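You operate a simulated robot arm through the tools that you are given. There is no shell and no other tool.

The job below is to be done with a simulated robot arm. You get a single attempt, and the scene is never put back.

TASK
Swap the clamped pipe for the purple one and clamp that in again.
Fine: clear guard wide open, then shut again; CLAMP all the way; the old pipe goes into the grey TO TEST tray; leave the other pipes alone.

Only the result counts: the job must be done as asked and must still hold three seconds after the hand-in. Knocking over, shifting, dropping, spilling or breaking anything else fails it.

THE ROBOT
A 7-joint arm with a three-finger gripper, fixed in place. Base frame: the origin is at the foot of the arm, x ahead of it, y to its left, z up; the work surface is at about z = 85.6. Readings come in cm, degrees, newtons and seconds.
Its first joint turns from -166.0 to 166.0 degrees. Payload 2.69 kg.
The TCP is the grasp point between the finger pads, 2.9 cm short of the fingertips. In the tool frame z runs along the fingers and y along their closing line. Largest opening 12 cm; the body of the gripper starts 7.8 cm behind the TCP.
Orientation is that of the tool frame in the base frame, as a unit quaternion [x, y, z, w]. With the fingers straight down and closing along the base's y, the tool's x points along the base's -x, its y along +y and its z along -z.

THE INTERFACE
- The arm moves only by the tool send_rows. Its argument "increments" is a list of rows, each a list of 3 entries, a list of its own where there are three numbers: the shift along the tool's x, y, z in cm, then the turn, a rotation vector about the tool's x, y, z in degrees, then the opening, from 0 (shut) to 1 (fully open). In form: [[[tx, ty, tz], [ax, ay, az], hand], ...]. A call has 1 to 20 rows; each row shifts and turns the commanded pose from where the row before left it, along the tool's axes as they then stand. Rows are played at 5 a second. More than 5 cm and 8.6 degrees between two rows, or a gripper value outside its range, and nothing of the call is played. A pose out of reach is approached as far as the arm can. The call stops where the force on the tool passes 40 N (or 10 N more than at its start, if that is more) or the arm is blocked; 0.2 s more then pass. The fingers move at their own pace and stop on an object; they squeeze with about 39 N. The grip force told is the motor's: it shows also when the fingers shut on nothing. Time passes only in rows, and 0.2 s behind the last, so rows that do not move let the fingers close. The reply holds the time, the measured pose of the TCP, the force on the tool along the base axes, the opening and the grip force, in the units named above and with some noise, with the torque about the TCP (base axes, N m) and any sound that the robot's microphone picked up.
- Cameras (640 x 400 px; columns grow to the right, rows downward): "scene" is fixed at [22.14, -64.36, 162.35]; the picture's right is [0.94, -0.34, 0.00], its down [-0.20, -0.56, -0.81] and it looks along [0.27, 0.76, -0.59] (base axes); focal length 355 px, centre (320, 200). "wrist" rides on the gripper at [6.3, 0, -10.4] in the tool frame; the picture's right is [0.01, 1.00, 0.00], its down [-0.83, 0.00, -0.56] and it looks along [-0.56, 0.00, 0.83] (tool axes); focal length 275 px, centre (320, 200).
- get_image(camera): a new picture of that camera. No time passes.
- raise_lower(by): slides the trunk up (or, below 0, down) by that many cm; the arm rides with it, the base frame stays. It gives what a move gives, with no picture.
- locate(camera, pixels): there is no depth. For up to 12 entries [column, row, z] of the newest picture of that camera ("zoom" is the newest enlarged one), the place [x, y] in the base frame at which the ray of that pixel passes the height z, good to about 0.2 cm, but the place of the scene camera against the robot may be out by one fixed shift of up to 1.2 cm in any direction. No time passes.
- enlarge(camera, box): a new picture of the part [left, top, right, bottom] of that camera's present view, enlarged. No time passes.
- job_done(): hands the job in; it is judged then, once.

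Open the gripper and draw the arm clear of the work before you hand the job in, unless the task says otherwise.

The tools are called as name(argument=value, ...) on one line, values as JSON. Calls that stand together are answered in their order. send_rows: Moves the arm, as the interface text tells. Its arguments: {"type":"object","properties":{"increments":{"type":"array","items":{"type":"array"}}},"required":["increments"]} The other tools are called the same way: raise_lower (by) slides the trunk up or down; get_image (camera) takes a picture; locate (camera, pixels) gives the place at which the rays of pixels pass given heights; enlarge (camera, box) takes an enlarged picture of a part of a camera's view; job_done () hands the job in.

At the start:

```text
t: 0.0
tool_pos: [50.16, -8.5, 126.97]
tool_rot: [0.0, 1.0, 0.0, 0.0]
contact_force: [-0.3, 0.1, 0.7]
wrist_torque: [-0.01, 0.01, 0.02]
grip_width: 12.03
grasp_force: 0.1
trunk travel left (down, up): [-32.5, 26.1]
```

scene: 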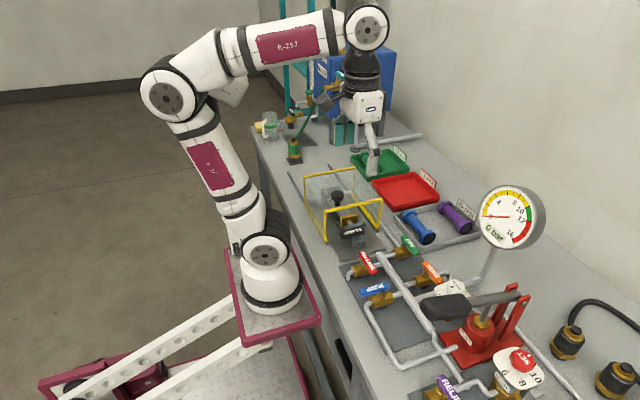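
wrist: 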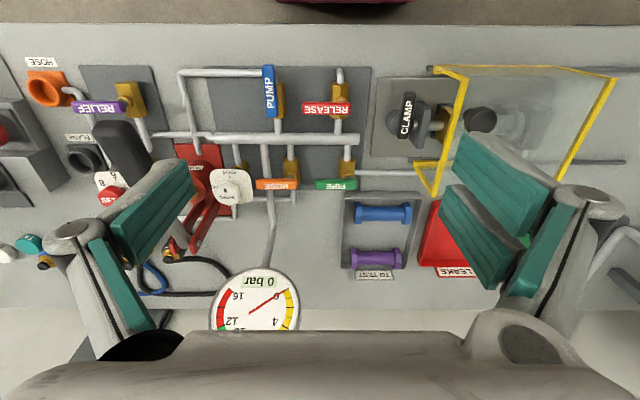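

I start by looking closely at the clamp/guard area and the pipe tray (scene around columns 290-480, rows 140-270).

enlarge(camera="scene", box=[280, 160, 400, 260])

enlarge(camera="scene", box=[340, 130, 500, 260])

enlarge(camera="wrist", box=[330, 50, 640, 280])

```text
4.00 times, centred on (340, 210) of scene
```

zoom: 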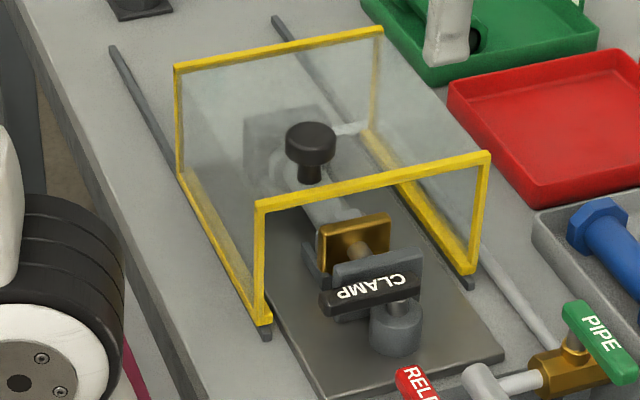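

```text
3.08 times, centred on (420, 195) of scene
```

zoom: 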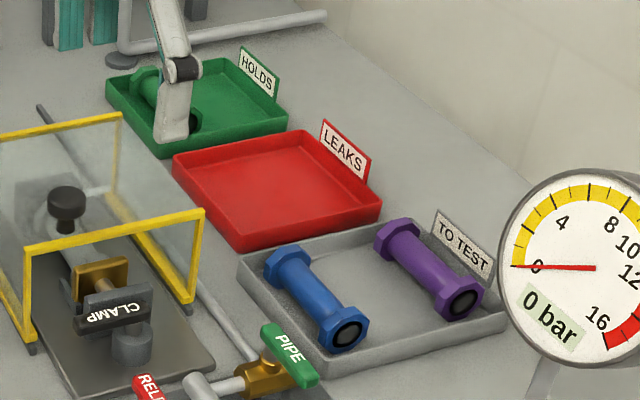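

```text
1.74 times, centred on (485, 165) of wrist
```

zoom: 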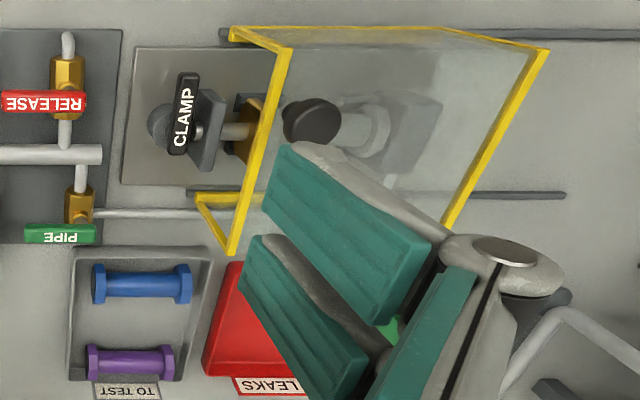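

The guard is a clear yellow-framed box on two rails, with the CLAMP lever at its open front end. I'll locate key points with the wrist camera.

get_image(camera="wrist")

locate(camera="wrist", pixels=[[436, 67, 85.6], [615, 75, 85.6], [624, 163, 85.6], [415, 163, 85.6], [405, 115, 92], [480, 118, 98], [355, 213, 88], [410, 213, 88], [353, 258, 88], [402, 258, 88], [345, 268, 85.6], [430, 195, 85.6]])

locate(camera="scene", pixels=[[329, 244, 85.6], [398, 231, 85.6], [301, 171, 85.6], [332, 164, 85.6], [406, 216, 88], [424, 241, 88], [446, 206, 88], [468, 229, 88], [338, 195, 98]])

```text
taken
```

wrist: 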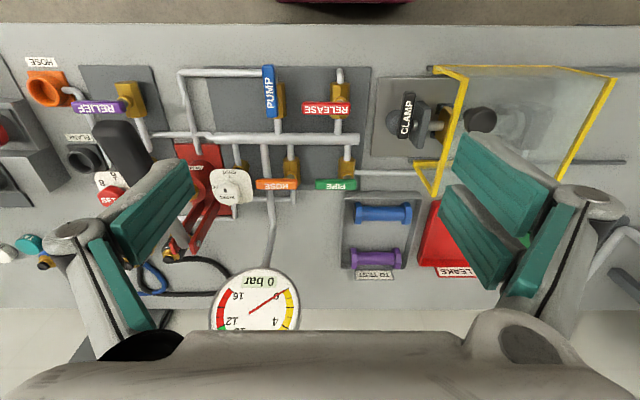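

```text
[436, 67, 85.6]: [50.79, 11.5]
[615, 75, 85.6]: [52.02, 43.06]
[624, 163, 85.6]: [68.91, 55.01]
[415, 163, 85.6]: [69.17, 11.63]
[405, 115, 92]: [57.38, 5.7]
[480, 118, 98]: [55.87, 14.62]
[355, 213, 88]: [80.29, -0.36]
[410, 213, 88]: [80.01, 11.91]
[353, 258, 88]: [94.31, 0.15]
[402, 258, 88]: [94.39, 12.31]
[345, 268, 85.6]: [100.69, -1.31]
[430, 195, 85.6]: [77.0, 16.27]
```

```text
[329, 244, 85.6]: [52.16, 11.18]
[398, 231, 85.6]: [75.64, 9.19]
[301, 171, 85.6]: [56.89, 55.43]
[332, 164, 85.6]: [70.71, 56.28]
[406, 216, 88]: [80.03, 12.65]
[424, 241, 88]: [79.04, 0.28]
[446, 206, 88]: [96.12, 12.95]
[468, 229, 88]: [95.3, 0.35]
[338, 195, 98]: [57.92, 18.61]
```

Rails run along y (x≈52 and 70, y≈11–56). I move the camera over toward y≈14 at this height to look at the guard from nearer.

send_rows(increments=[[[1, 4.5, 0], [0, 0, 0], 1], [[1, 4.5, 0], [0, 0, 0], 1], [[1, 4.5, 0], [0, 0, 0], 1], [[1, 4.5, 0], [0, 0, 0], 1], [[1, 4.5, 0], [0, 0, 0], 1], [[0, 0, 0], [0, 0, 0], 1]])

get_image(camera="wrist")

get_image(camera="scene")

```text
t: 1.4
tool_pos: [45.15, 14.18, 126.64]
tool_rot: [-0.001, 1.0, 0.0, 0.001]
contact_force: [-0.3, 0.1, -0.1]
wrist_torque: [-0.01, 0.03, 0.02]
grip_width: 11.99
grasp_force: 0.0
trunk travel left (down, up): [-32.5, 26.1]
```

```text
taken
```

wrist: 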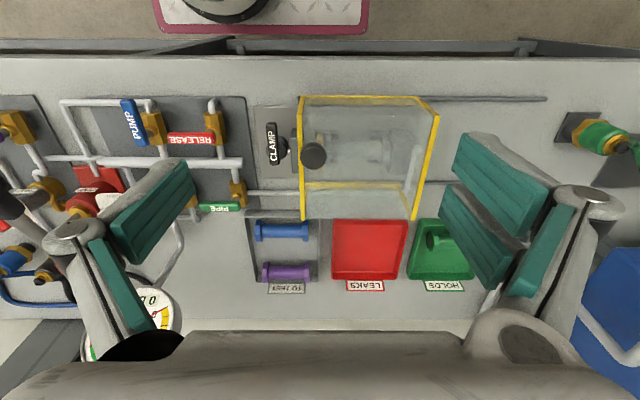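

```text
taken
```

scene: 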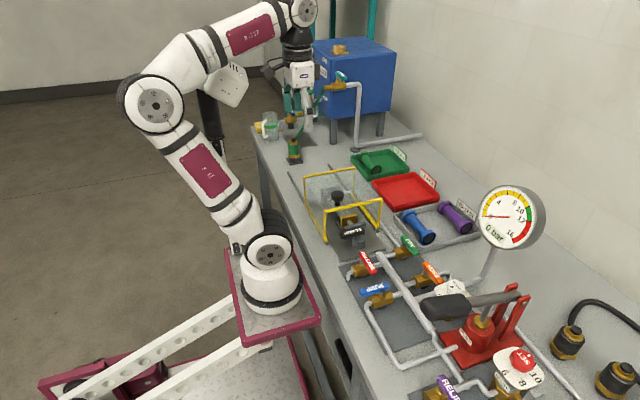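

enlarge(camera="wrist", box=[240, 80, 450, 230])

enlarge(camera="scene", box=[295, 160, 395, 250])

locate(camera="wrist", pixels=[[301, 98, 99], [418, 98, 99], [303, 218, 85.6], [415, 219, 85.6], [301, 98, 85.6], [440, 114, 99], [545, 98, 85.6], [440, 99, 85.6], [313, 155, 102], [272, 145, 93]])

```text
2.67 times, centred on (345, 155) of wrist
```

zoom: 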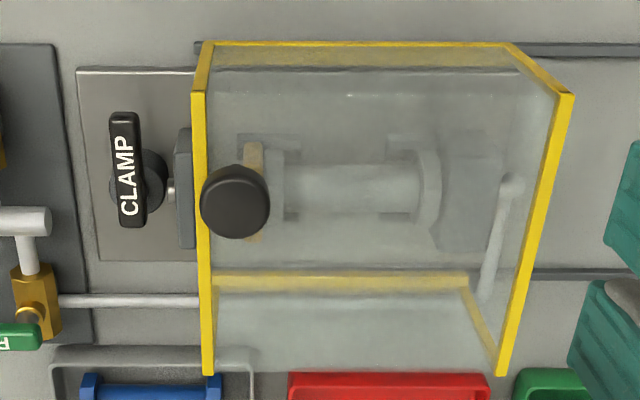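

```text
4.44 times, centred on (345, 205) of scene
```

zoom: 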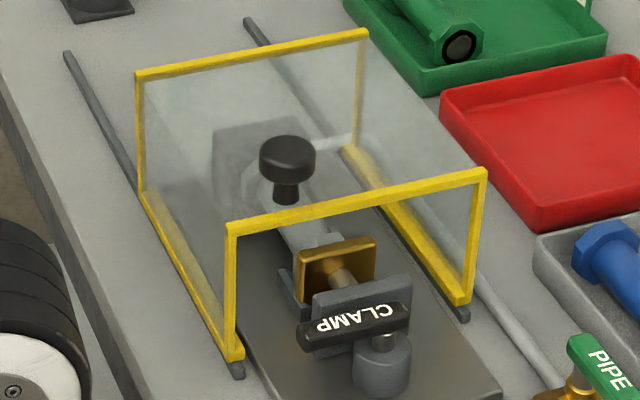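

```text
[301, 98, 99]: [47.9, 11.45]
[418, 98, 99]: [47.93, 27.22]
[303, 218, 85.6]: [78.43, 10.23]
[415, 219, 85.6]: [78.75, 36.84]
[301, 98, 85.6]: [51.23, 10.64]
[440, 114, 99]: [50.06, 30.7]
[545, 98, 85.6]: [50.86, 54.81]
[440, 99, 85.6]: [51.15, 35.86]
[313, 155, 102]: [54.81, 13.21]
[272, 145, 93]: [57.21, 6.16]
```

The knob sits on the guard's top plate near the front frame. I triangulate the knob and guard heights using both cameras at several heights.

get_image(camera="scene")

locate(camera="scene", pixels=[[337.6, 193.1, 98], [337.6, 193.1, 102], [337.6, 193.1, 106], [324.5, 211, 96], [324.5, 211, 99], [324.5, 211, 102], [381, 199, 96], [381, 199, 99], [304, 176, 99], [355, 167, 99], [324, 240, 85.6], [377, 227, 85.6]])

locate(camera="wrist", pixels=[[313.5, 155, 98], [313.5, 155, 106], [300, 115, 96], [300, 115, 99], [300, 115, 102], [302, 219, 96], [302, 219, 99], [428, 219, 99], [440, 115, 99], [247, 127, 93], [272, 124, 92], [274, 164, 92]])

```text
taken
```

scene: 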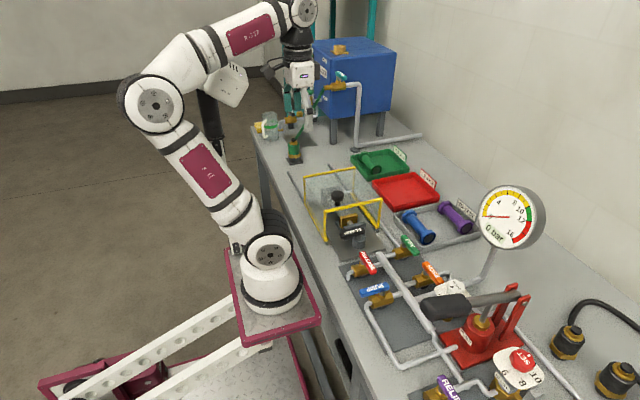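

```text
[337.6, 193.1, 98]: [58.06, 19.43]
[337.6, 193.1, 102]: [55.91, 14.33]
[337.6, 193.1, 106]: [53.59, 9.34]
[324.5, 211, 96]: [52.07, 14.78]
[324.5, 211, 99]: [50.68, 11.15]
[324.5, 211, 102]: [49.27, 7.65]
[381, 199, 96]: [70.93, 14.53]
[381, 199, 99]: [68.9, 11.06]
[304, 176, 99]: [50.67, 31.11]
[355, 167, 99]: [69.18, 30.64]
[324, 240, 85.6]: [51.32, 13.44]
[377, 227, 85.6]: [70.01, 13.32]
```

```text
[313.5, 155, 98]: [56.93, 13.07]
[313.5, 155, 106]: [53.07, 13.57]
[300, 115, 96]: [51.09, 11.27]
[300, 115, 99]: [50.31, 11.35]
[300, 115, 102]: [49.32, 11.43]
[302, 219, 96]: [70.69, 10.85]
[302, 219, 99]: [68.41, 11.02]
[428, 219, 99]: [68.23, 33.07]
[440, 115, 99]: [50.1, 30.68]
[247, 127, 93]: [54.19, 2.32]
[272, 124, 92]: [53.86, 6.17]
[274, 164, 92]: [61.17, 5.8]
```

Knob top is about z≈102.7 at (55, 13.3), guard top ≈99. I move over the knob at z≈112 to check alignment.

send_rows(increments=[[[-3.3, -0.3, 3], [0, 0, 0], 1], [[-3.3, -0.3, 3], [0, 0, 0], 1], [[-3.3, -0.3, 3], [0, 0, 0], 1], [[0, 0, 3], [0, 0, 0], 1], [[0, 0, 3], [0, 0, 0], 1], [[0, 0, 0], [0, 0, 0], 1]])

get_image(camera="wrist")

get_image(camera="scene")

```text
t: 2.8
tool_pos: [54.82, 13.18, 111.74]
tool_rot: [0.0, 1.0, 0.0, -0.001]
contact_force: [0.1, 0.2, 0.2]
wrist_torque: [0.02, 0.02, 0.0]
grip_width: 11.99
grasp_force: 0.0
trunk travel left (down, up): [-32.5, 26.1]
```

```text
taken
```

wrist: 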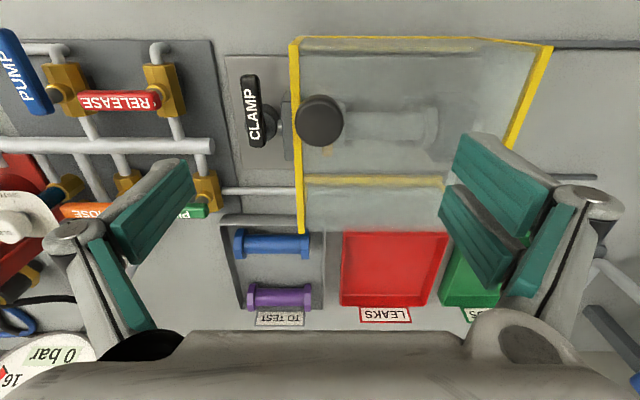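

```text
taken
```

scene: 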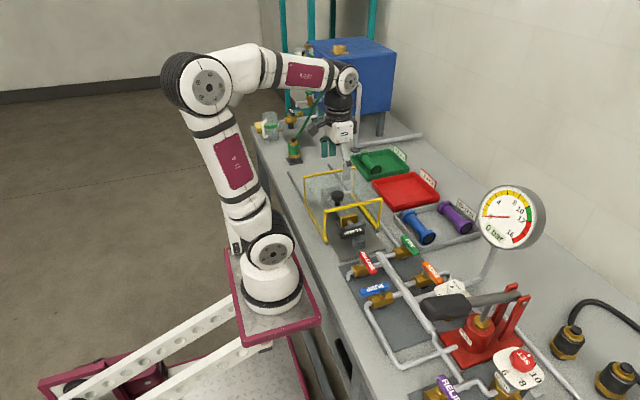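

enlarge(camera="wrist", box=[210, 40, 450, 190])

locate(camera="wrist", pixels=[[319, 119, 102], [319, 119, 103], [296, 119, 102.5], [342, 119, 102.5], [319, 94, 102.5], [319, 143, 102.5], [294, 42, 99], [299, 228, 99], [550, 47, 99], [252, 75, 93], [254, 145, 93]])

```text
2.67 times, centred on (330, 115) of wrist
```

zoom: 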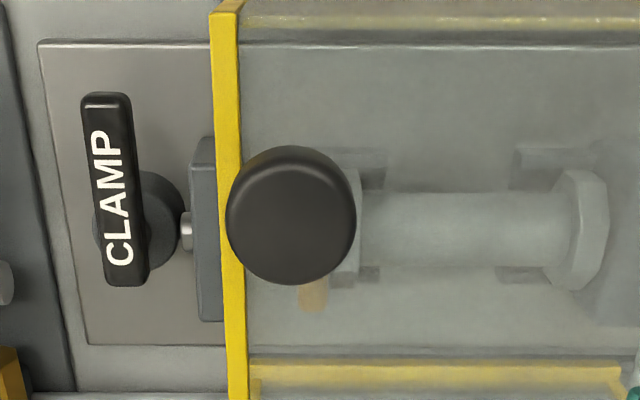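

```text
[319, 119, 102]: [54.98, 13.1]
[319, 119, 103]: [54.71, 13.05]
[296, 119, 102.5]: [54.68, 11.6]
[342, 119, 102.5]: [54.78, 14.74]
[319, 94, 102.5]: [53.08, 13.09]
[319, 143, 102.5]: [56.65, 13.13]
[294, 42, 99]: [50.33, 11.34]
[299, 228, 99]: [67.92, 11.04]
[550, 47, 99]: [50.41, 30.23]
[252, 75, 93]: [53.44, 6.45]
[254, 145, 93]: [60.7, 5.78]
```

Knob centre at (54.85, 13.1), diameter ≈3.3. I descend to TCP z≈102.9 (tips ~100, above the plate) and close.

send_rows(increments=[[[0, 0, 3], [0, 0, 0], 1], [[0, 0, 3], [0, 0, 0], 1], [[0, 0, 2.8], [0, 0, 0], 1], [[0, 0, 0], [0, 0, 0], 1]])

get_image(camera="wrist")

enlarge(camera="scene", box=[295, 140, 395, 250])

```text
t: 3.8
tool_pos: [54.81, 13.43, 103.19]
tool_rot: [-0.002, 1.0, 0.0, 0.0]
contact_force: [-0.3, -0.1, 0.4]
wrist_torque: [0.0, 0.0, 0.0]
grip_width: 11.99
grasp_force: 0.1
trunk travel left (down, up): [-32.5, 26.1]
```

```text
taken
```

wrist: 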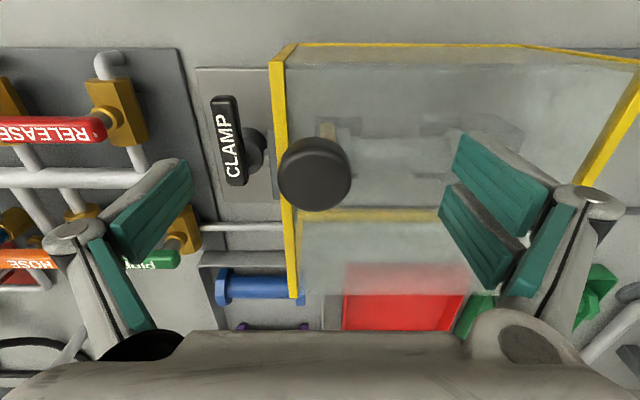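

```text
3.64 times, centred on (345, 195) of scene
```

zoom: 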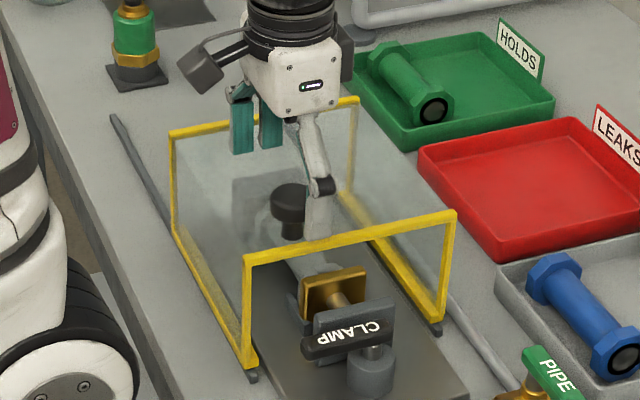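

The knob sits between the fingers at (315,172). Lowering slightly and closing.

send_rows(increments=[[[0, -0.2, 0.3], [0, 0, 0], 1], [[0, 0, 0], [0, 0, 0], 0.2], [[0, 0, 0], [0, 0, 0], 0.2], [[0, 0, 0], [0, 0, 0], 0.2], [[0, 0, 0], [0, 0, 0], 0.2]])

get_image(camera="wrist")

```text
t: 5.0
tool_pos: [54.96, 13.29, 102.93]
tool_rot: [0.0, 1.0, 0.0, 0.001]
contact_force: [1.4, -0.8, 2.5]
wrist_torque: [-0.02, -0.17, -0.01]
grip_width: 3.71
grasp_force: 44.6
trunk travel left (down, up): [-32.5, 26.1]
```

```text
taken
```

wrist: 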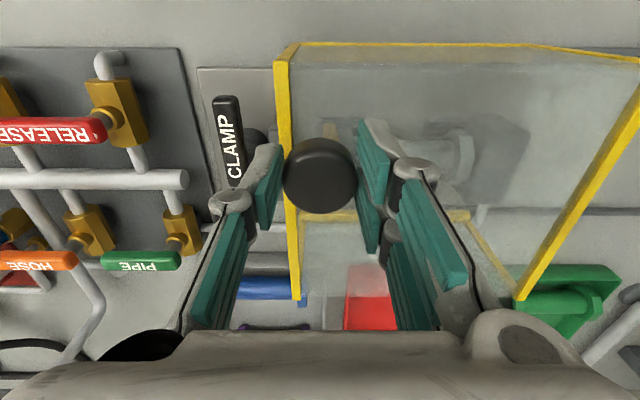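

Knob is held (width 3.71). Now slide the guard +y a little to verify it moves.

send_rows(increments=[[[0, 0.7, 0], [0, 0, 0], 0.2], [[0, 0.8, 0], [0, 0, 0], 0.2], [[0, 0.8, 0], [0, 0, 0], 0.2], [[0, 0, 0], [0, 0, 0], 0.2]])

get_image(camera="wrist")

get_image(camera="scene")

```text
t: 6.0
tool_pos: [55.04, 15.37, 102.89]
tool_rot: [0.0, 1.0, 0.0, 0.0]
contact_force: [-6.5, -0.7, 7.3]
wrist_torque: [0.01, -0.09, 0.05]
grip_width: 3.68
grasp_force: 44.9
trunk travel left (down, up): [-32.5, 26.1]
```

```text
taken
```

wrist: 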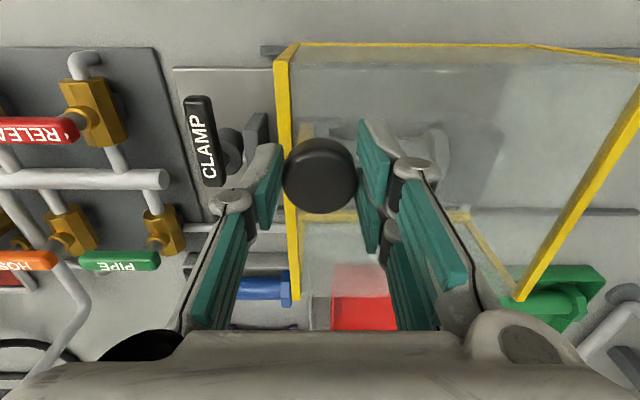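

```text
taken
```

scene: 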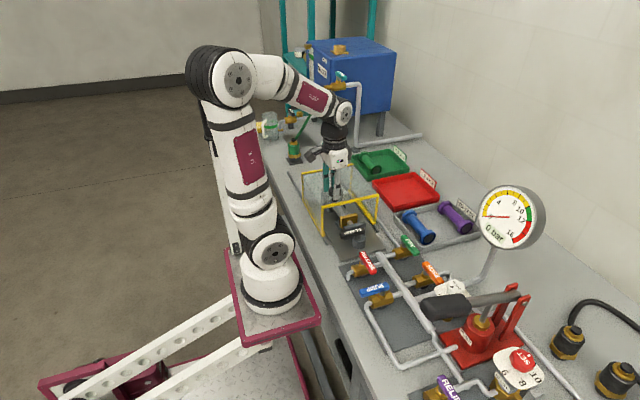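

The guard slides freely. Continue +y by 15 cm.

send_rows(increments=[[[0, 1.5, 0], [0, 0, 0], 0.2], [[0, 1.5, 0], [0, 0, 0], 0.2], [[0, 1.5, 0], [0, 0, 0], 0.2], [[0, 1.5, 0], [0, 0, 0], 0.2], [[0, 1.5, 0], [0, 0, 0], 0.2], [[0, 1.5, 0], [0, 0, 0], 0.2], [[0, 1.5, 0], [0, 0, 0], 0.2], [[0, 1.5, 0], [0, 0, 0], 0.2], [[0, 1.5, 0], [0, 0, 0], 0.2], [[0, 1.5, 0], [0, 0, 0], 0.2], [[0, 0, 0], [0, 0, 0], 0.2]])

get_image(camera="scene")

get_image(camera="wrist")

```text
t: 8.4
tool_pos: [54.89, 30.29, 102.84]
tool_rot: [-0.001, 1.0, -0.002, -0.002]
contact_force: [-3.4, -0.3, -25.3]
wrist_torque: [0.05, 0.07, 0.14]
grip_width: 3.74
grasp_force: 44.8
trunk travel left (down, up): [-32.5, 26.1]
```

```text
taken
```

scene: 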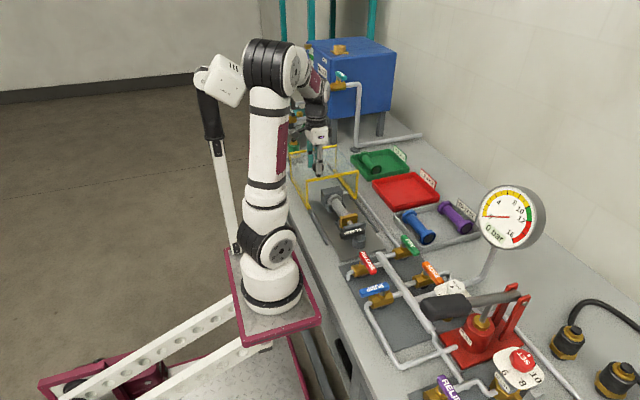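

```text
taken
```

wrist: 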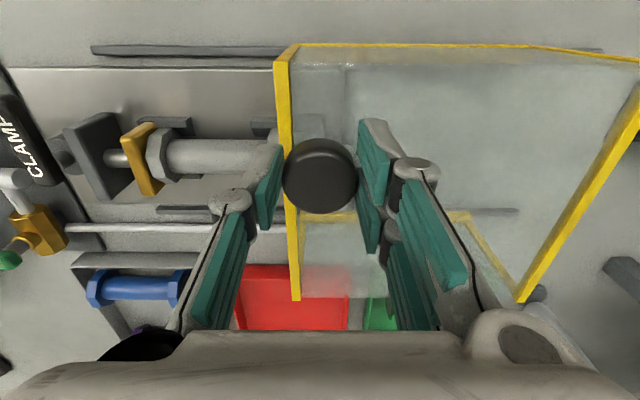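

Guard is about 17 cm open; the fz reading shows slight upward pull so I ease down a touch and continue in small steps to the end stop.

send_rows(increments=[[[0, 0, 0.15], [0, 0, 0], 0.2], [[0, 1, 0], [0, 0, 0], 0.2], [[0, 1, 0], [0, 0, 0], 0.2], [[0, 1, 0], [0, 0, 0], 0.2], [[0, 1, 0], [0, 0, 0], 0.2], [[0, 0.7, 0], [0, 0, 0], 0.2], [[0, 0.7, 0], [0, 0, 0], 0.2], [[0, 0.7, 0], [0, 0, 0], 0.2], [[0, 0.7, 0], [0, 0, 0], 0.2], [[0, 0.7, 0], [0, 0, 0], 0.2], [[0, 0, 0], [0, 0, 0], 0.2]])

get_image(camera="scene")

get_image(camera="wrist")

```text
t: 10.4
tool_pos: [54.89, 36.19, 102.89]
tool_rot: [0.002, 1.0, -0.008, -0.003]
contact_force: [-7.2, -14.7, 17.9]
wrist_torque: [-0.54, 0.09, -0.1]
grip_width: 3.7
grasp_force: 45.2
trunk travel left (down, up): [-32.5, 26.1]
stopped in row 9: the force on the tool passed its limit at 46 N (the readings are from after the stop); the commanded pose is now the measured one
```

```text
taken
```

scene: 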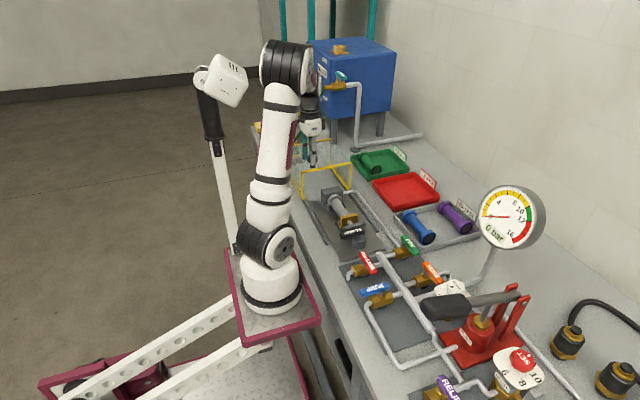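

```text
taken
```

wrist: 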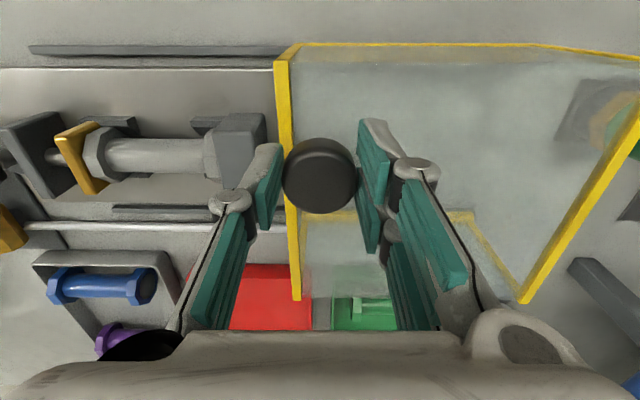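

The guard hit its end stop after ~23 cm travel (force limit at y≈36.2). I release the knob, rise and take a look.

send_rows(increments=[[[0, 0, 0], [0, 0, 0], 0.6], [[0, 0, 0], [0, 0, 0], 0.6], [[0, 0, -3], [0, 0, 0], 0.6], [[0, 0, -4], [0, 0, 0], 0.6], [[0, -4, -4], [0, 0, 0], 1], [[0, -4, -4], [0, 0, 0], 1], [[0, -4, 0], [0, 0, 0], 1], [[0, 0, 0], [0, 0, 0], 1]])

get_image(camera="scene")

get_image(camera="wrist")

enlarge(camera="scene", box=[270, 120, 390, 250])

```text
refused: row 5 steps farther than a row can; nothing moved
```

```text
taken
```

scene: 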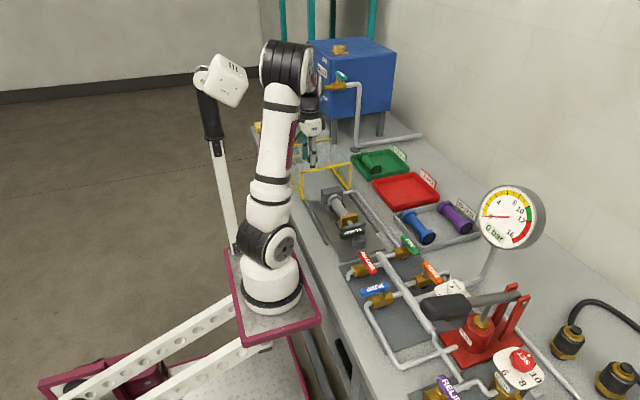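

```text
taken
```

wrist: 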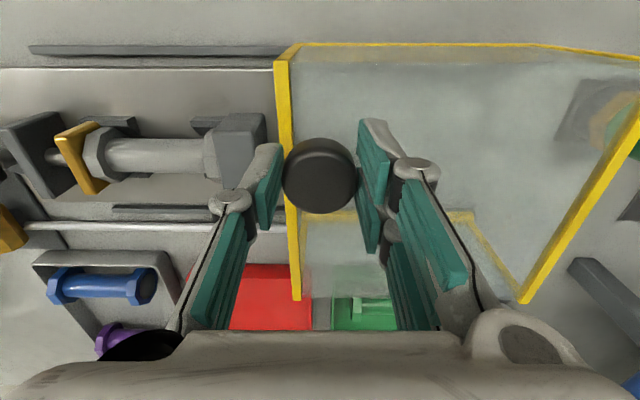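

```text
3.08 times, centred on (330, 185) of scene
```

zoom: 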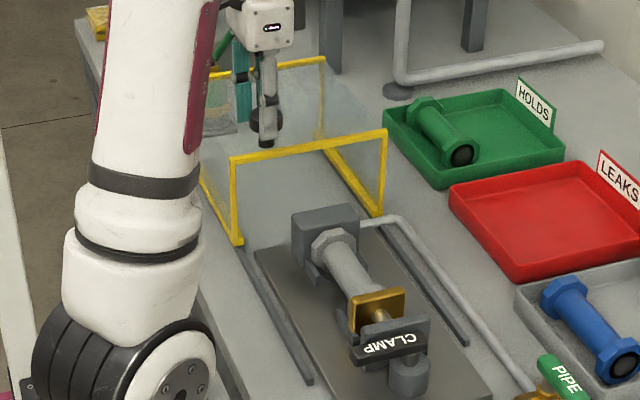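

That call was refused for step length; resend with smaller steps.

send_rows(increments=[[[0, 0, 0], [0, 0, 0], 0.6], [[0, 0, 0], [0, 0, 0], 0.6], [[0, 0, -3], [0, 0, 0], 0.6], [[0, 0, -4], [0, 0, 0], 0.6], [[0, -3, -3], [0, 0, 0], 1], [[0, -3, -3], [0, 0, 0], 1], [[0, -4, 0], [0, 0, 0], 1], [[0, -4, 0], [0, 0, 0], 1], [[0, 0, 0], [0, 0, 0], 1]])

get_image(camera="wrist")

enlarge(camera="scene", box=[270, 120, 390, 250])

```text
t: 12.4
tool_pos: [54.94, 22.77, 115.94]
tool_rot: [0.001, 1.0, -0.006, -0.002]
contact_force: [-0.5, 0.5, 0.3]
wrist_torque: [0.01, 0.0, -0.01]
grip_width: 11.97
grasp_force: 0.1
trunk travel left (down, up): [-32.5, 26.1]
```

```text
taken
```

wrist: 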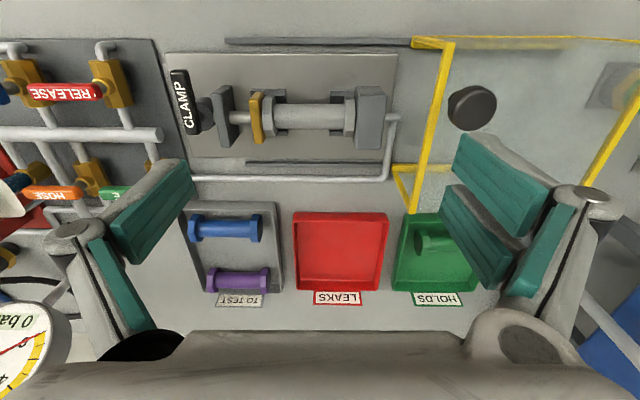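

```text
3.08 times, centred on (330, 185) of scene
```

zoom: 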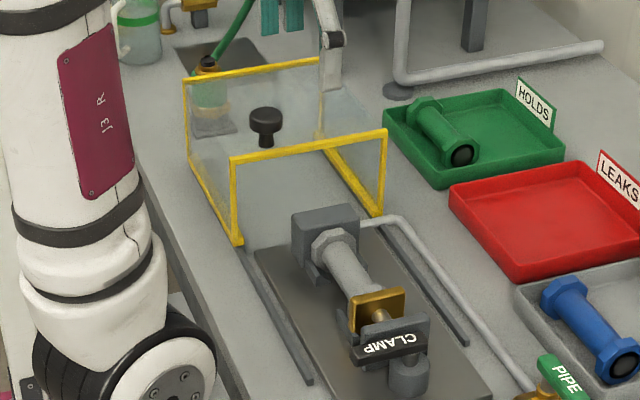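

Guard is fully open and clear of the clamp. Now zoom in on the clamp from the wrist view.

enlarge(camera="wrist", box=[150, 40, 420, 200])

locate(camera="wrist", pixels=[[178, 72, 94], [191, 133, 94], [255, 117, 90], [270, 117, 90], [350, 117, 90], [358, 117, 90], [310, 117, 90], [310, 104, 90], [310, 130, 90], [240, 117, 90], [385, 117, 90], [225, 117, 90]])

```text
2.37 times, centred on (285, 120) of wrist
```

zoom: 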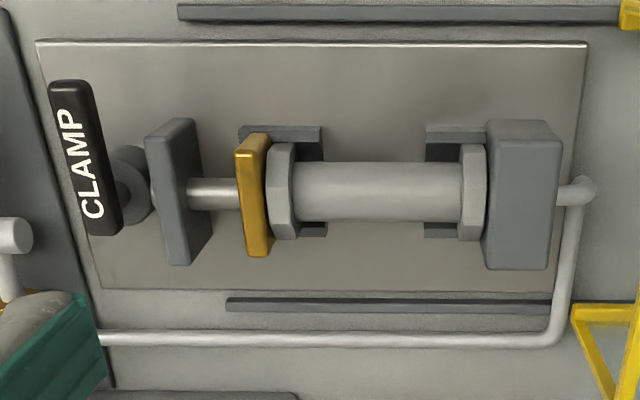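

```text
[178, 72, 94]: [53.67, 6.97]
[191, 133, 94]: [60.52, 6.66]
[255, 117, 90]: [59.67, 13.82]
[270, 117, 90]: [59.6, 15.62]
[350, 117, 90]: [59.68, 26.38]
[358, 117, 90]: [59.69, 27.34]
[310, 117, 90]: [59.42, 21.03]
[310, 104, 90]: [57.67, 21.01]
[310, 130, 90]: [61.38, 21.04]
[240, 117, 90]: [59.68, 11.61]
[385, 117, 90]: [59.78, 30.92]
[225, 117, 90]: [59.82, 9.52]
```

The clamped pipe is the silver one (axis x≈59.6, y≈14.5–27.5). I move to (57,-2,112) and turn the tool -90° about z to look along +y at the lever mechanism.

send_rows(increments=[[[-0.3, -4.1, 0], [0, 0, 0], 1], [[-0.3, -4.1, 0], [0, 0, 0], 1], [[-0.3, -4.1, 0], [0, 0, 0], 1], [[-0.3, -4.1, 0], [0, 0, 0], 1], [[-0.3, -4.1, 0], [0, 0, 0], 1], [[-0.3, -4.1, 0], [0, 0, 0], 1], [[0, 0, 0], [0, 0, -7.5], 1], [[0, 0, 0], [0, 0, -7.5], 1], [[0, 0, 0], [0, 0, -7.5], 1], [[0, 0, 0], [0, 0, -7.5], 1], [[0, 0, 0], [0, 0, -7.5], 1], [[0, 0, 0], [0, 0, -7.5], 1], [[0, 0, 0], [0, 0, -7.5], 1], [[0, 0, 0], [0, 0, -7.5], 1], [[0, 0, 0], [0, 0, -7.5], 1], [[0, 0, 0], [0, 0, -7.5], 1], [[0, 0, 0], [0, 0, -7.5], 1], [[0, 0, 0], [0, 0, -7.5], 1], [[0, 0, 0], [0, 0, 0], 1]])

get_image(camera="wrist")

get_image(camera="scene")

```text
t: 16.4
tool_pos: [56.81, -2.01, 116.07]
tool_rot: [-0.707, 0.707, -0.004, -0.006]
contact_force: [-0.7, -0.2, 1.5]
wrist_torque: [0.01, -0.02, -0.02]
grip_width: 11.97
grasp_force: 0.0
trunk travel left (down, up): [-32.5, 26.1]
```

```text
taken
```

wrist: 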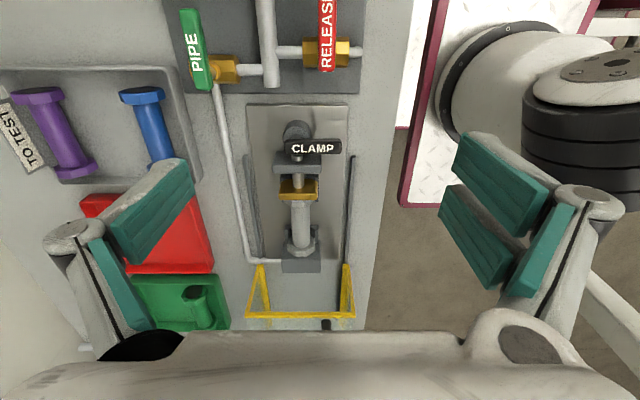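

```text
taken
```

scene: 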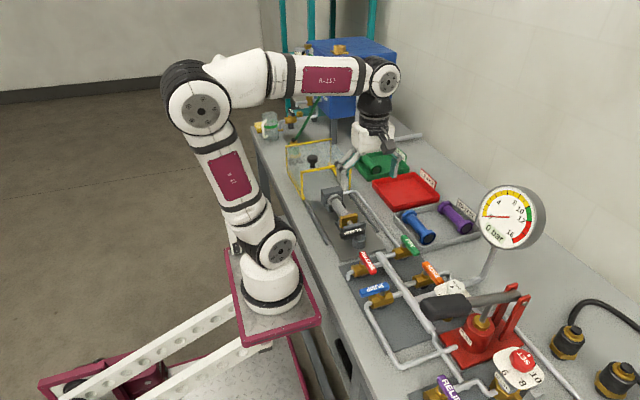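

enlarge(camera="wrist", box=[190, 60, 410, 200])

enlarge(camera="scene", box=[310, 180, 390, 250])

```text
2.86 times, centred on (300, 130) of wrist
```

zoom: 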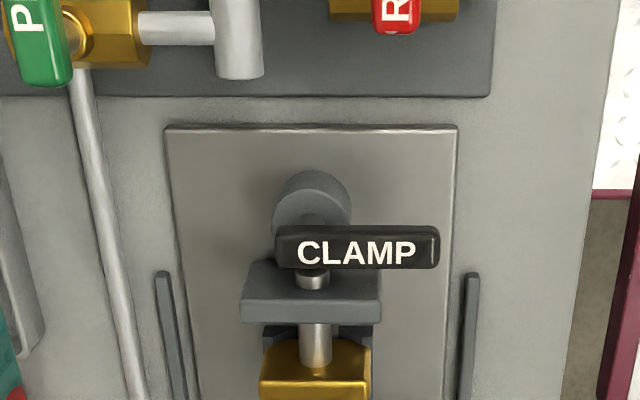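

```text
5.71 times, centred on (350, 215) of scene
```

zoom: 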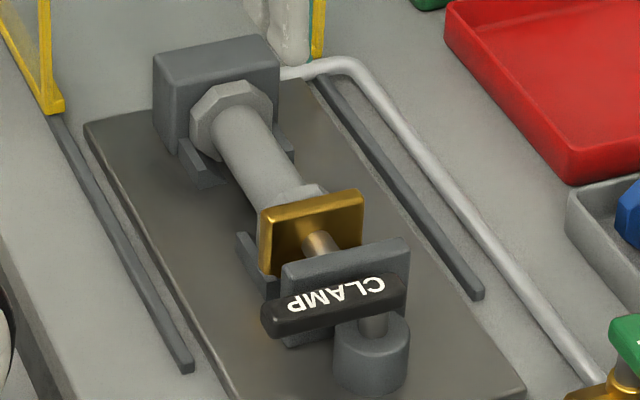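

locate(camera="wrist", pixels=[[341.6, 146.4, 92], [341.6, 146.4, 94], [341.6, 146.4, 96], [285, 147.5, 92], [285, 147.5, 94], [285, 147.5, 96], [297.5, 127, 90], [274, 160, 93], [320, 162, 93]])

get_image(camera="scene")

locate(camera="scene", pixels=[[341.2, 236, 92], [341.2, 236, 94], [341.2, 236, 96], [364.5, 230.4, 92], [364.5, 230.4, 94], [364.5, 230.4, 96], [364, 221.7, 93], [343.4, 226, 93]])

```text
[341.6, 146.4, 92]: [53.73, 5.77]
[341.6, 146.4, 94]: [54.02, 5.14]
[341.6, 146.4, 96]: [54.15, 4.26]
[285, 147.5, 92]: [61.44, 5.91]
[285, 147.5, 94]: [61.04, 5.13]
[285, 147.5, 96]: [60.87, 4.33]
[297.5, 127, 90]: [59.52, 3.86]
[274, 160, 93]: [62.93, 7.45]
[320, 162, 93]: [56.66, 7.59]
```

```text
taken
```

scene: 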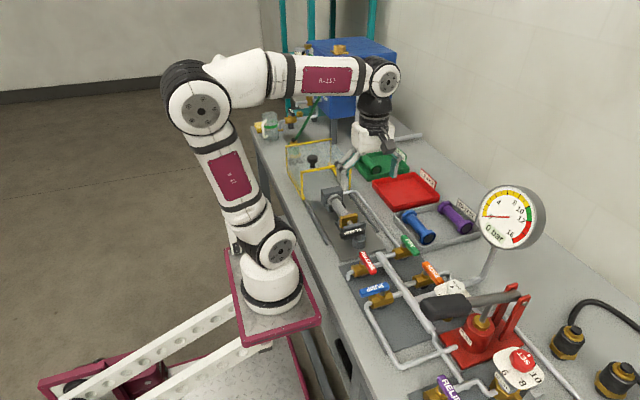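

```text
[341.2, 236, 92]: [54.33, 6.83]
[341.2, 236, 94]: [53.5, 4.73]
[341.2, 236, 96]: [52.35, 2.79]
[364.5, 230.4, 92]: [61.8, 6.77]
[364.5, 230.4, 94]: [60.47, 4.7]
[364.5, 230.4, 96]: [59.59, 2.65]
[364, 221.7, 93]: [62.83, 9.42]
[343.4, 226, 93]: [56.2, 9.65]
```

The lever (z≈92, y≈5.9, x 53.9–61.3) pivots on the post at x≈59.6, with the handle pointing toward -x and the grey plate on its +y side, so it must swing toward -y. I turn the tool back so the fingers close along y and go above the handle.

send_rows(increments=[[[0, 0, 0], [0, 0, 7.5], 1], [[0, 0, 0], [0, 0, 7.5], 1], [[0, 0, 0], [0, 0, 7.5], 1], [[0, 0, 0], [0, 0, 7.5], 1], [[0, 0, 0], [0, 0, 7.5], 1], [[0, 0, 0], [0, 0, 7.5], 1], [[0, 0, 0], [0, 0, 7.5], 1], [[0, 0, 0], [0, 0, 7.5], 1], [[0, 0, 0], [0, 0, 7.5], 1], [[0, 0, 0], [0, 0, 7.5], 1], [[0, 0, 0], [0, 0, 7.5], 1], [[0, 0, 0], [0, 0, 7.5], 1], [[0.5, 2, 3], [0, 0, 0], 1], [[0.5, 2, 3], [0, 0, 0], 1], [[0.5, 2, 3], [0, 0, 0], 0.6], [[0.5, 1.9, 2], [0, 0, 0], 0.25], [[0, 0, 0], [0, 0, 0], 0.25]])

get_image(camera="wrist")

enlarge(camera="wrist", box=[220, 60, 460, 220])

get_image(camera="scene")

```text
t: 20.0
tool_pos: [54.84, 5.67, 105.08]
tool_rot: [0.001, 1.0, -0.006, -0.001]
contact_force: [0.1, 0.2, 1.1]
wrist_torque: [0.03, 0.0, 0.02]
grip_width: 2.99
grasp_force: 0.0
trunk travel left (down, up): [-32.5, 26.1]
```

```text
taken
```

wrist: 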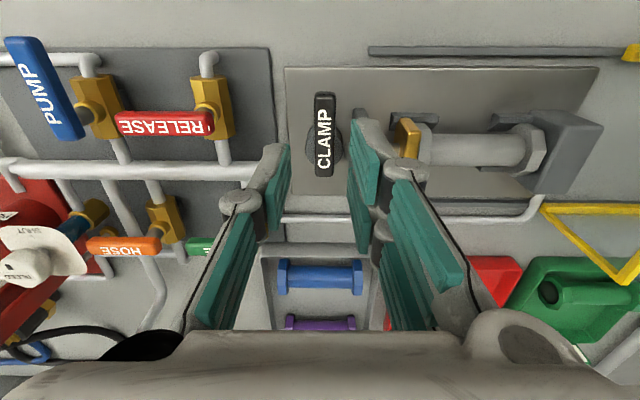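

```text
2.50 times, centred on (340, 140) of wrist
```

zoom: 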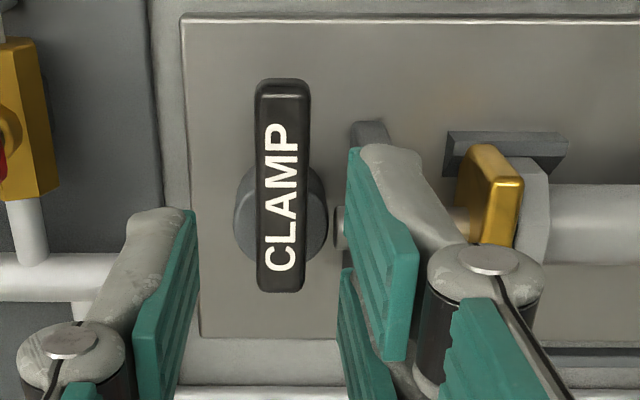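

```text
taken
```

scene: 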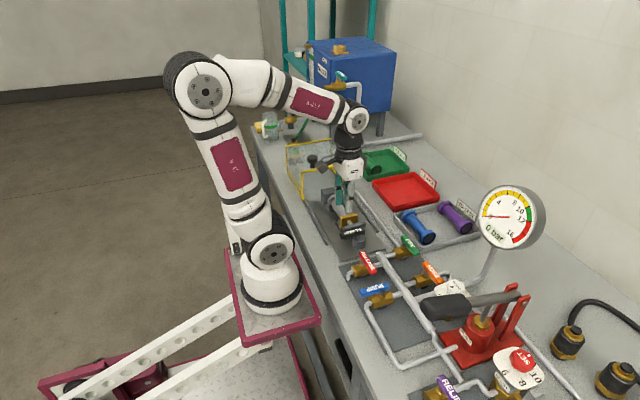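

locate(camera="wrist", pixels=[[325, 92, 92], [325, 176, 92], [313.5, 120, 92], [337, 120, 92], [325, 92, 93], [325, 176, 93], [324, 150, 90], [353, 135, 92]])

```text
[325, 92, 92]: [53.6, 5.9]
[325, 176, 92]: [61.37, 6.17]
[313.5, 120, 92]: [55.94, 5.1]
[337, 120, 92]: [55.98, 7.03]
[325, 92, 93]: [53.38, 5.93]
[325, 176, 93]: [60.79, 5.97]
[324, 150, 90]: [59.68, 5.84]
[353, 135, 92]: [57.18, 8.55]
```

Handle centre y≈6.0, pivot ≈(59.7,5.9). Aligning to x=54.6, y=6.0 and descending to z≈96 first.

send_rows(increments=[[[0.25, 0.35, 2], [0, 0, 0], 0.25], [[0, 0, 3], [0, 0, 0], 0.25], [[0, 0, 2], [0, 0, 0], 0.25], [[0, 0, 2], [0, 0, 0], 0.25], [[0, 0, 0], [0, 0, 0], 0.25]])

get_image(camera="wrist")

enlarge(camera="scene", box=[310, 180, 390, 250])

```text
t: 21.2
tool_pos: [54.31, 5.94, 96.03]
tool_rot: [0.001, 1.0, -0.006, -0.002]
contact_force: [0.3, -0.7, 0.8]
wrist_torque: [0.04, 0.01, 0.01]
grip_width: 3.02
grasp_force: 0.0
trunk travel left (down, up): [-32.5, 26.1]
```

```text
taken
```

wrist: 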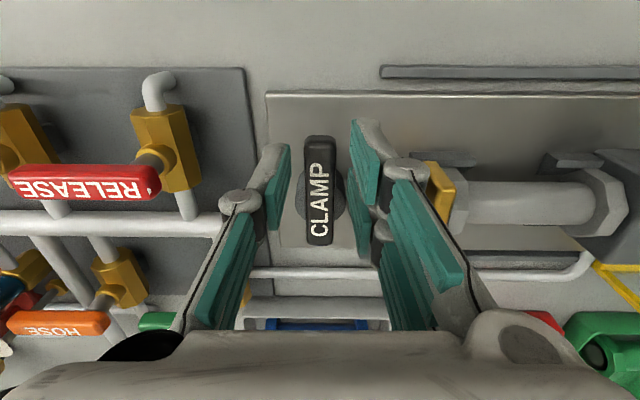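

```text
5.71 times, centred on (350, 215) of scene
```

zoom: 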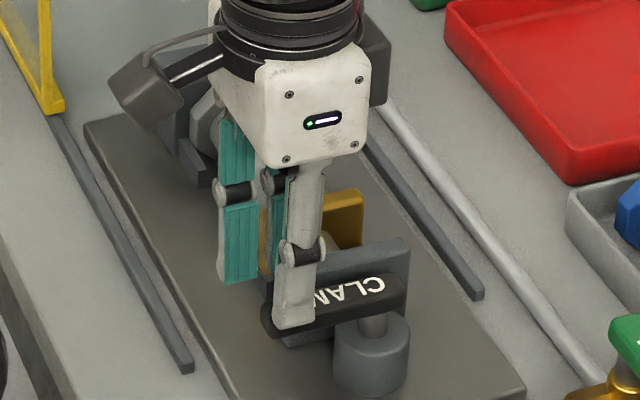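

Lever sits between fingers at (318,190). Descend 2.6 more with a slight +x correction, then close.

send_rows(increments=[[[-0.2, 0.1, 1.3], [0, 0, 0], 0.25], [[0, 0, 1.3], [0, 0, 0], 0.25], [[0, 0, 0], [0, 0, 0], 0.25], [[0, 0, 0], [0, 0, 0], 0.08], [[0, 0, 0], [0, 0, 0], 0.08], [[0, 0, 0], [0, 0, 0], 0.08]])

get_image(camera="wrist")

enlarge(camera="scene", box=[310, 180, 390, 250])

```text
t: 22.6
tool_pos: [55.39, 6.3, 93.88]
tool_rot: [0.002, 1.0, -0.007, -0.004]
contact_force: [1.8, -17.9, -5.1]
wrist_torque: [-0.4, 0.04, -0.09]
grip_width: 2.2
grasp_force: 9.7
out of reach, approached as far as the arm can: row 1, 2
trunk travel left (down, up): [-32.5, 26.1]
```

```text
taken
```

wrist: 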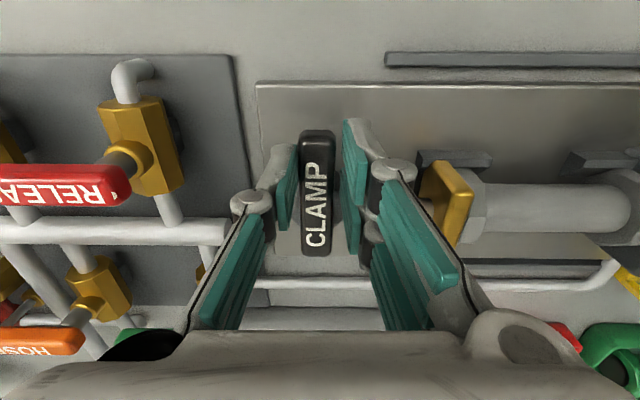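

```text
5.71 times, centred on (350, 215) of scene
```

zoom: 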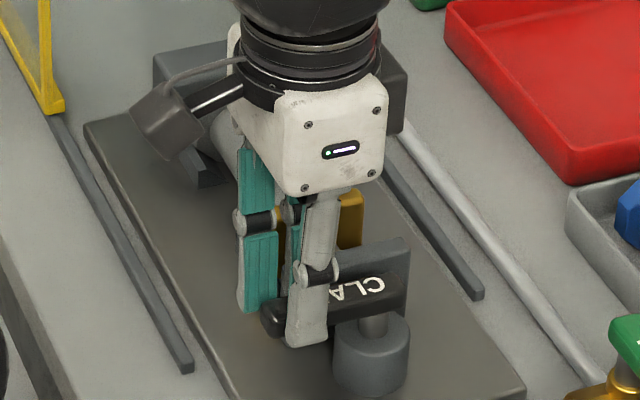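

The pose ran out of reach (stopped at x=55.4). I release, rise, and lower the trunk so the inner reach improves.

send_rows(increments=[[[0, 0, 0], [0, 0, 0], 0.25], [[0, 0, 0], [0, 0, 0], 0.25], [[0, 0, -2], [0, 0, 0], 0.25], [[0, 0, -3], [0, 0, 0], 0.25], [[0, 0, -3], [0, 0, 0], 0.25], [[0, 0, -4], [0, 0, 0], 0.25], [[0, 0, -4], [0, 0, 0], 0.25], [[0, 0, 0], [0, 0, 0], 0.25]])

```text
t: 24.4
tool_pos: [55.55, 6.24, 109.83]
tool_rot: [0.0, 1.0, -0.006, -0.001]
contact_force: [-1.0, -0.4, 0.4]
wrist_torque: [-0.04, 0.04, 0.02]
grip_width: 3.0
grasp_force: 0.0
trunk travel left (down, up): [-32.5, 26.1]
```

Now at z≈110, free. Lower the trunk by 9 cm.

raise_lower(by=-9)

get_image(camera="scene")

get_image(camera="wrist")

```text
t: 25.6
tool_pos: [55.57, 6.36, 100.96]
tool_rot: [0.0, 1.0, -0.006, -0.001]
contact_force: [0.6, 0.3, 0.0]
wrist_torque: [0.0, 0.02, -0.01]
grip_width: 2.98
grasp_force: 0.0
trunk travel left (down, up): [-23.5, 35.1]
```

```text
taken
```

scene: 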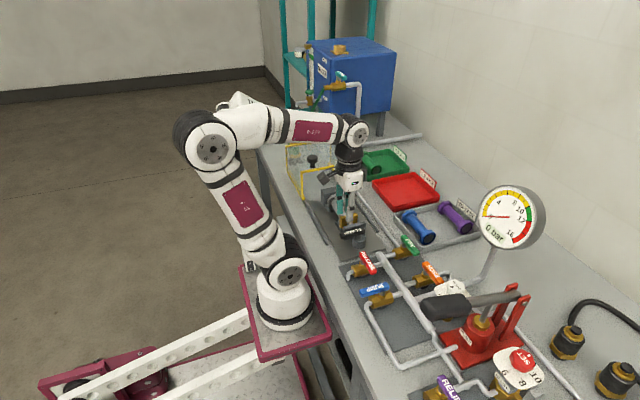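

```text
taken
```

wrist: 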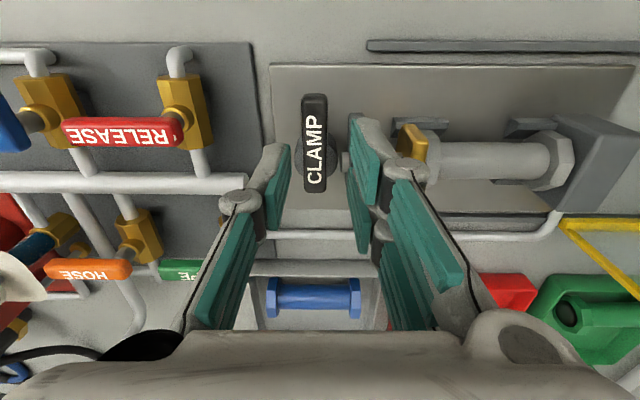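

Go down on the lever again: target (54.7, 6.0, 93.4).

send_rows(increments=[[[0.87, -0.36, 1.5], [0, 0, 0], 0.25], [[0, 0, 2], [0, 0, 0], 0.25], [[0, 0, 2], [0, 0, 0], 0.25], [[0, 0, 2], [0, 0, 0], 0.25], [[0, 0, 0], [0, 0, 0], 0.25]])

get_image(camera="wrist")

enlarge(camera="scene", box=[310, 180, 390, 250])

```text
t: 26.8
tool_pos: [54.67, 5.95, 93.35]
tool_rot: [0.001, 1.0, -0.006, -0.002]
contact_force: [0.6, 0.1, -0.8]
wrist_torque: [-0.04, -0.02, 0.0]
grip_width: 3.02
grasp_force: 0.1
trunk travel left (down, up): [-23.5, 35.1]
```

```text
taken
```

wrist: 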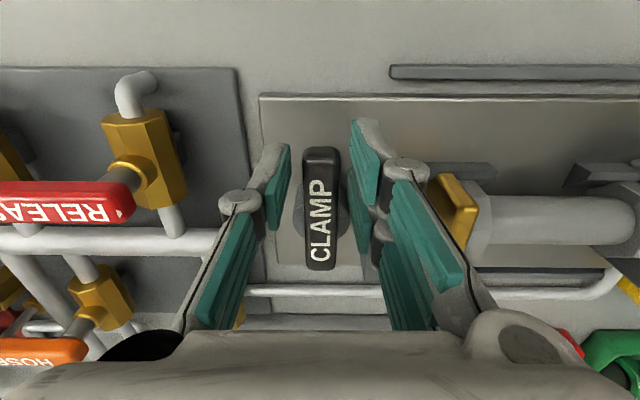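

```text
5.71 times, centred on (350, 215) of scene
```

zoom: 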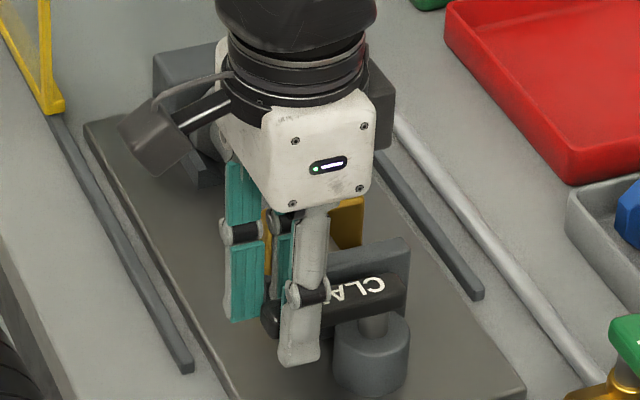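

Lever is centred between the fingers. Close on it.

send_rows(increments=[[[0, 0, 0], [0, 0, 0], 0.08], [[0, 0, 0], [0, 0, 0], 0.08], [[0, 0, 0], [0, 0, 0], 0.08], [[0, 0, 0], [0, 0, 0], 0.08]])

```text
t: 27.8
tool_pos: [54.77, 5.9, 93.4]
tool_rot: [0.001, 1.0, -0.006, -0.001]
contact_force: [-0.4, 10.8, -6.7]
wrist_torque: [0.34, -0.29, 0.57]
grip_width: 1.88
grasp_force: 44.0
trunk travel left (down, up): [-23.5, 35.1]
```

Lever gripped (1.88 cm). Swing it 18° toward -y about the pivot (radius ≈4.95) as a test.

send_rows(increments=[[[-0.027, -0.517, 0], [0, 0, -6], 0.08], [[-0.027, -0.517, 0], [0, 0, -6], 0.08], [[-0.027, -0.517, 0], [0, 0, -6], 0.08], [[0, 0, 0], [0, 0, 0], 0.08]])

get_image(camera="wrist")

```text
t: 28.8
tool_pos: [54.98, 4.23, 93.45]
tool_rot: [-0.156, 0.988, -0.007, -0.002]
contact_force: [1.9, 3.1, -10.1]
wrist_torque: [0.39, -0.95, 0.11]
grip_width: 1.92
grasp_force: 44.4
trunk travel left (down, up): [-23.5, 35.1]
```

```text
taken
```

wrist: 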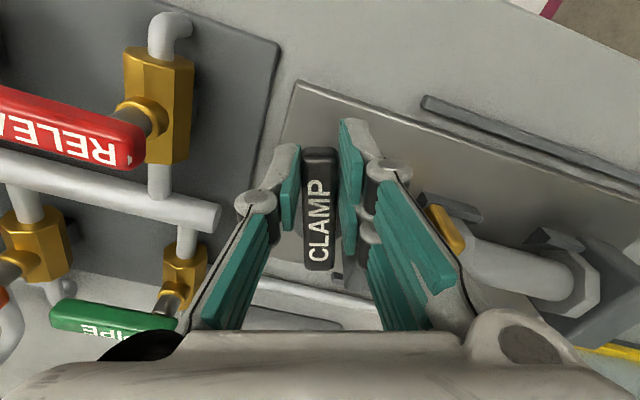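

The lever follows with low force. Check the RELEASE handle's position before swinging on.

locate(camera="wrist", pixels=[[142, 150, 91], [142, 150, 89], [160, 20, 91], [218, 215, 88], [180, 170, 91], [185, 320, 91]])

```text
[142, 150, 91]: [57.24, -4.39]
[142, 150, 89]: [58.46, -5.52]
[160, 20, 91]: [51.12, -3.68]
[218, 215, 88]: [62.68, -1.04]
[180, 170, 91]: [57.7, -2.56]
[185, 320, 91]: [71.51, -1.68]
```

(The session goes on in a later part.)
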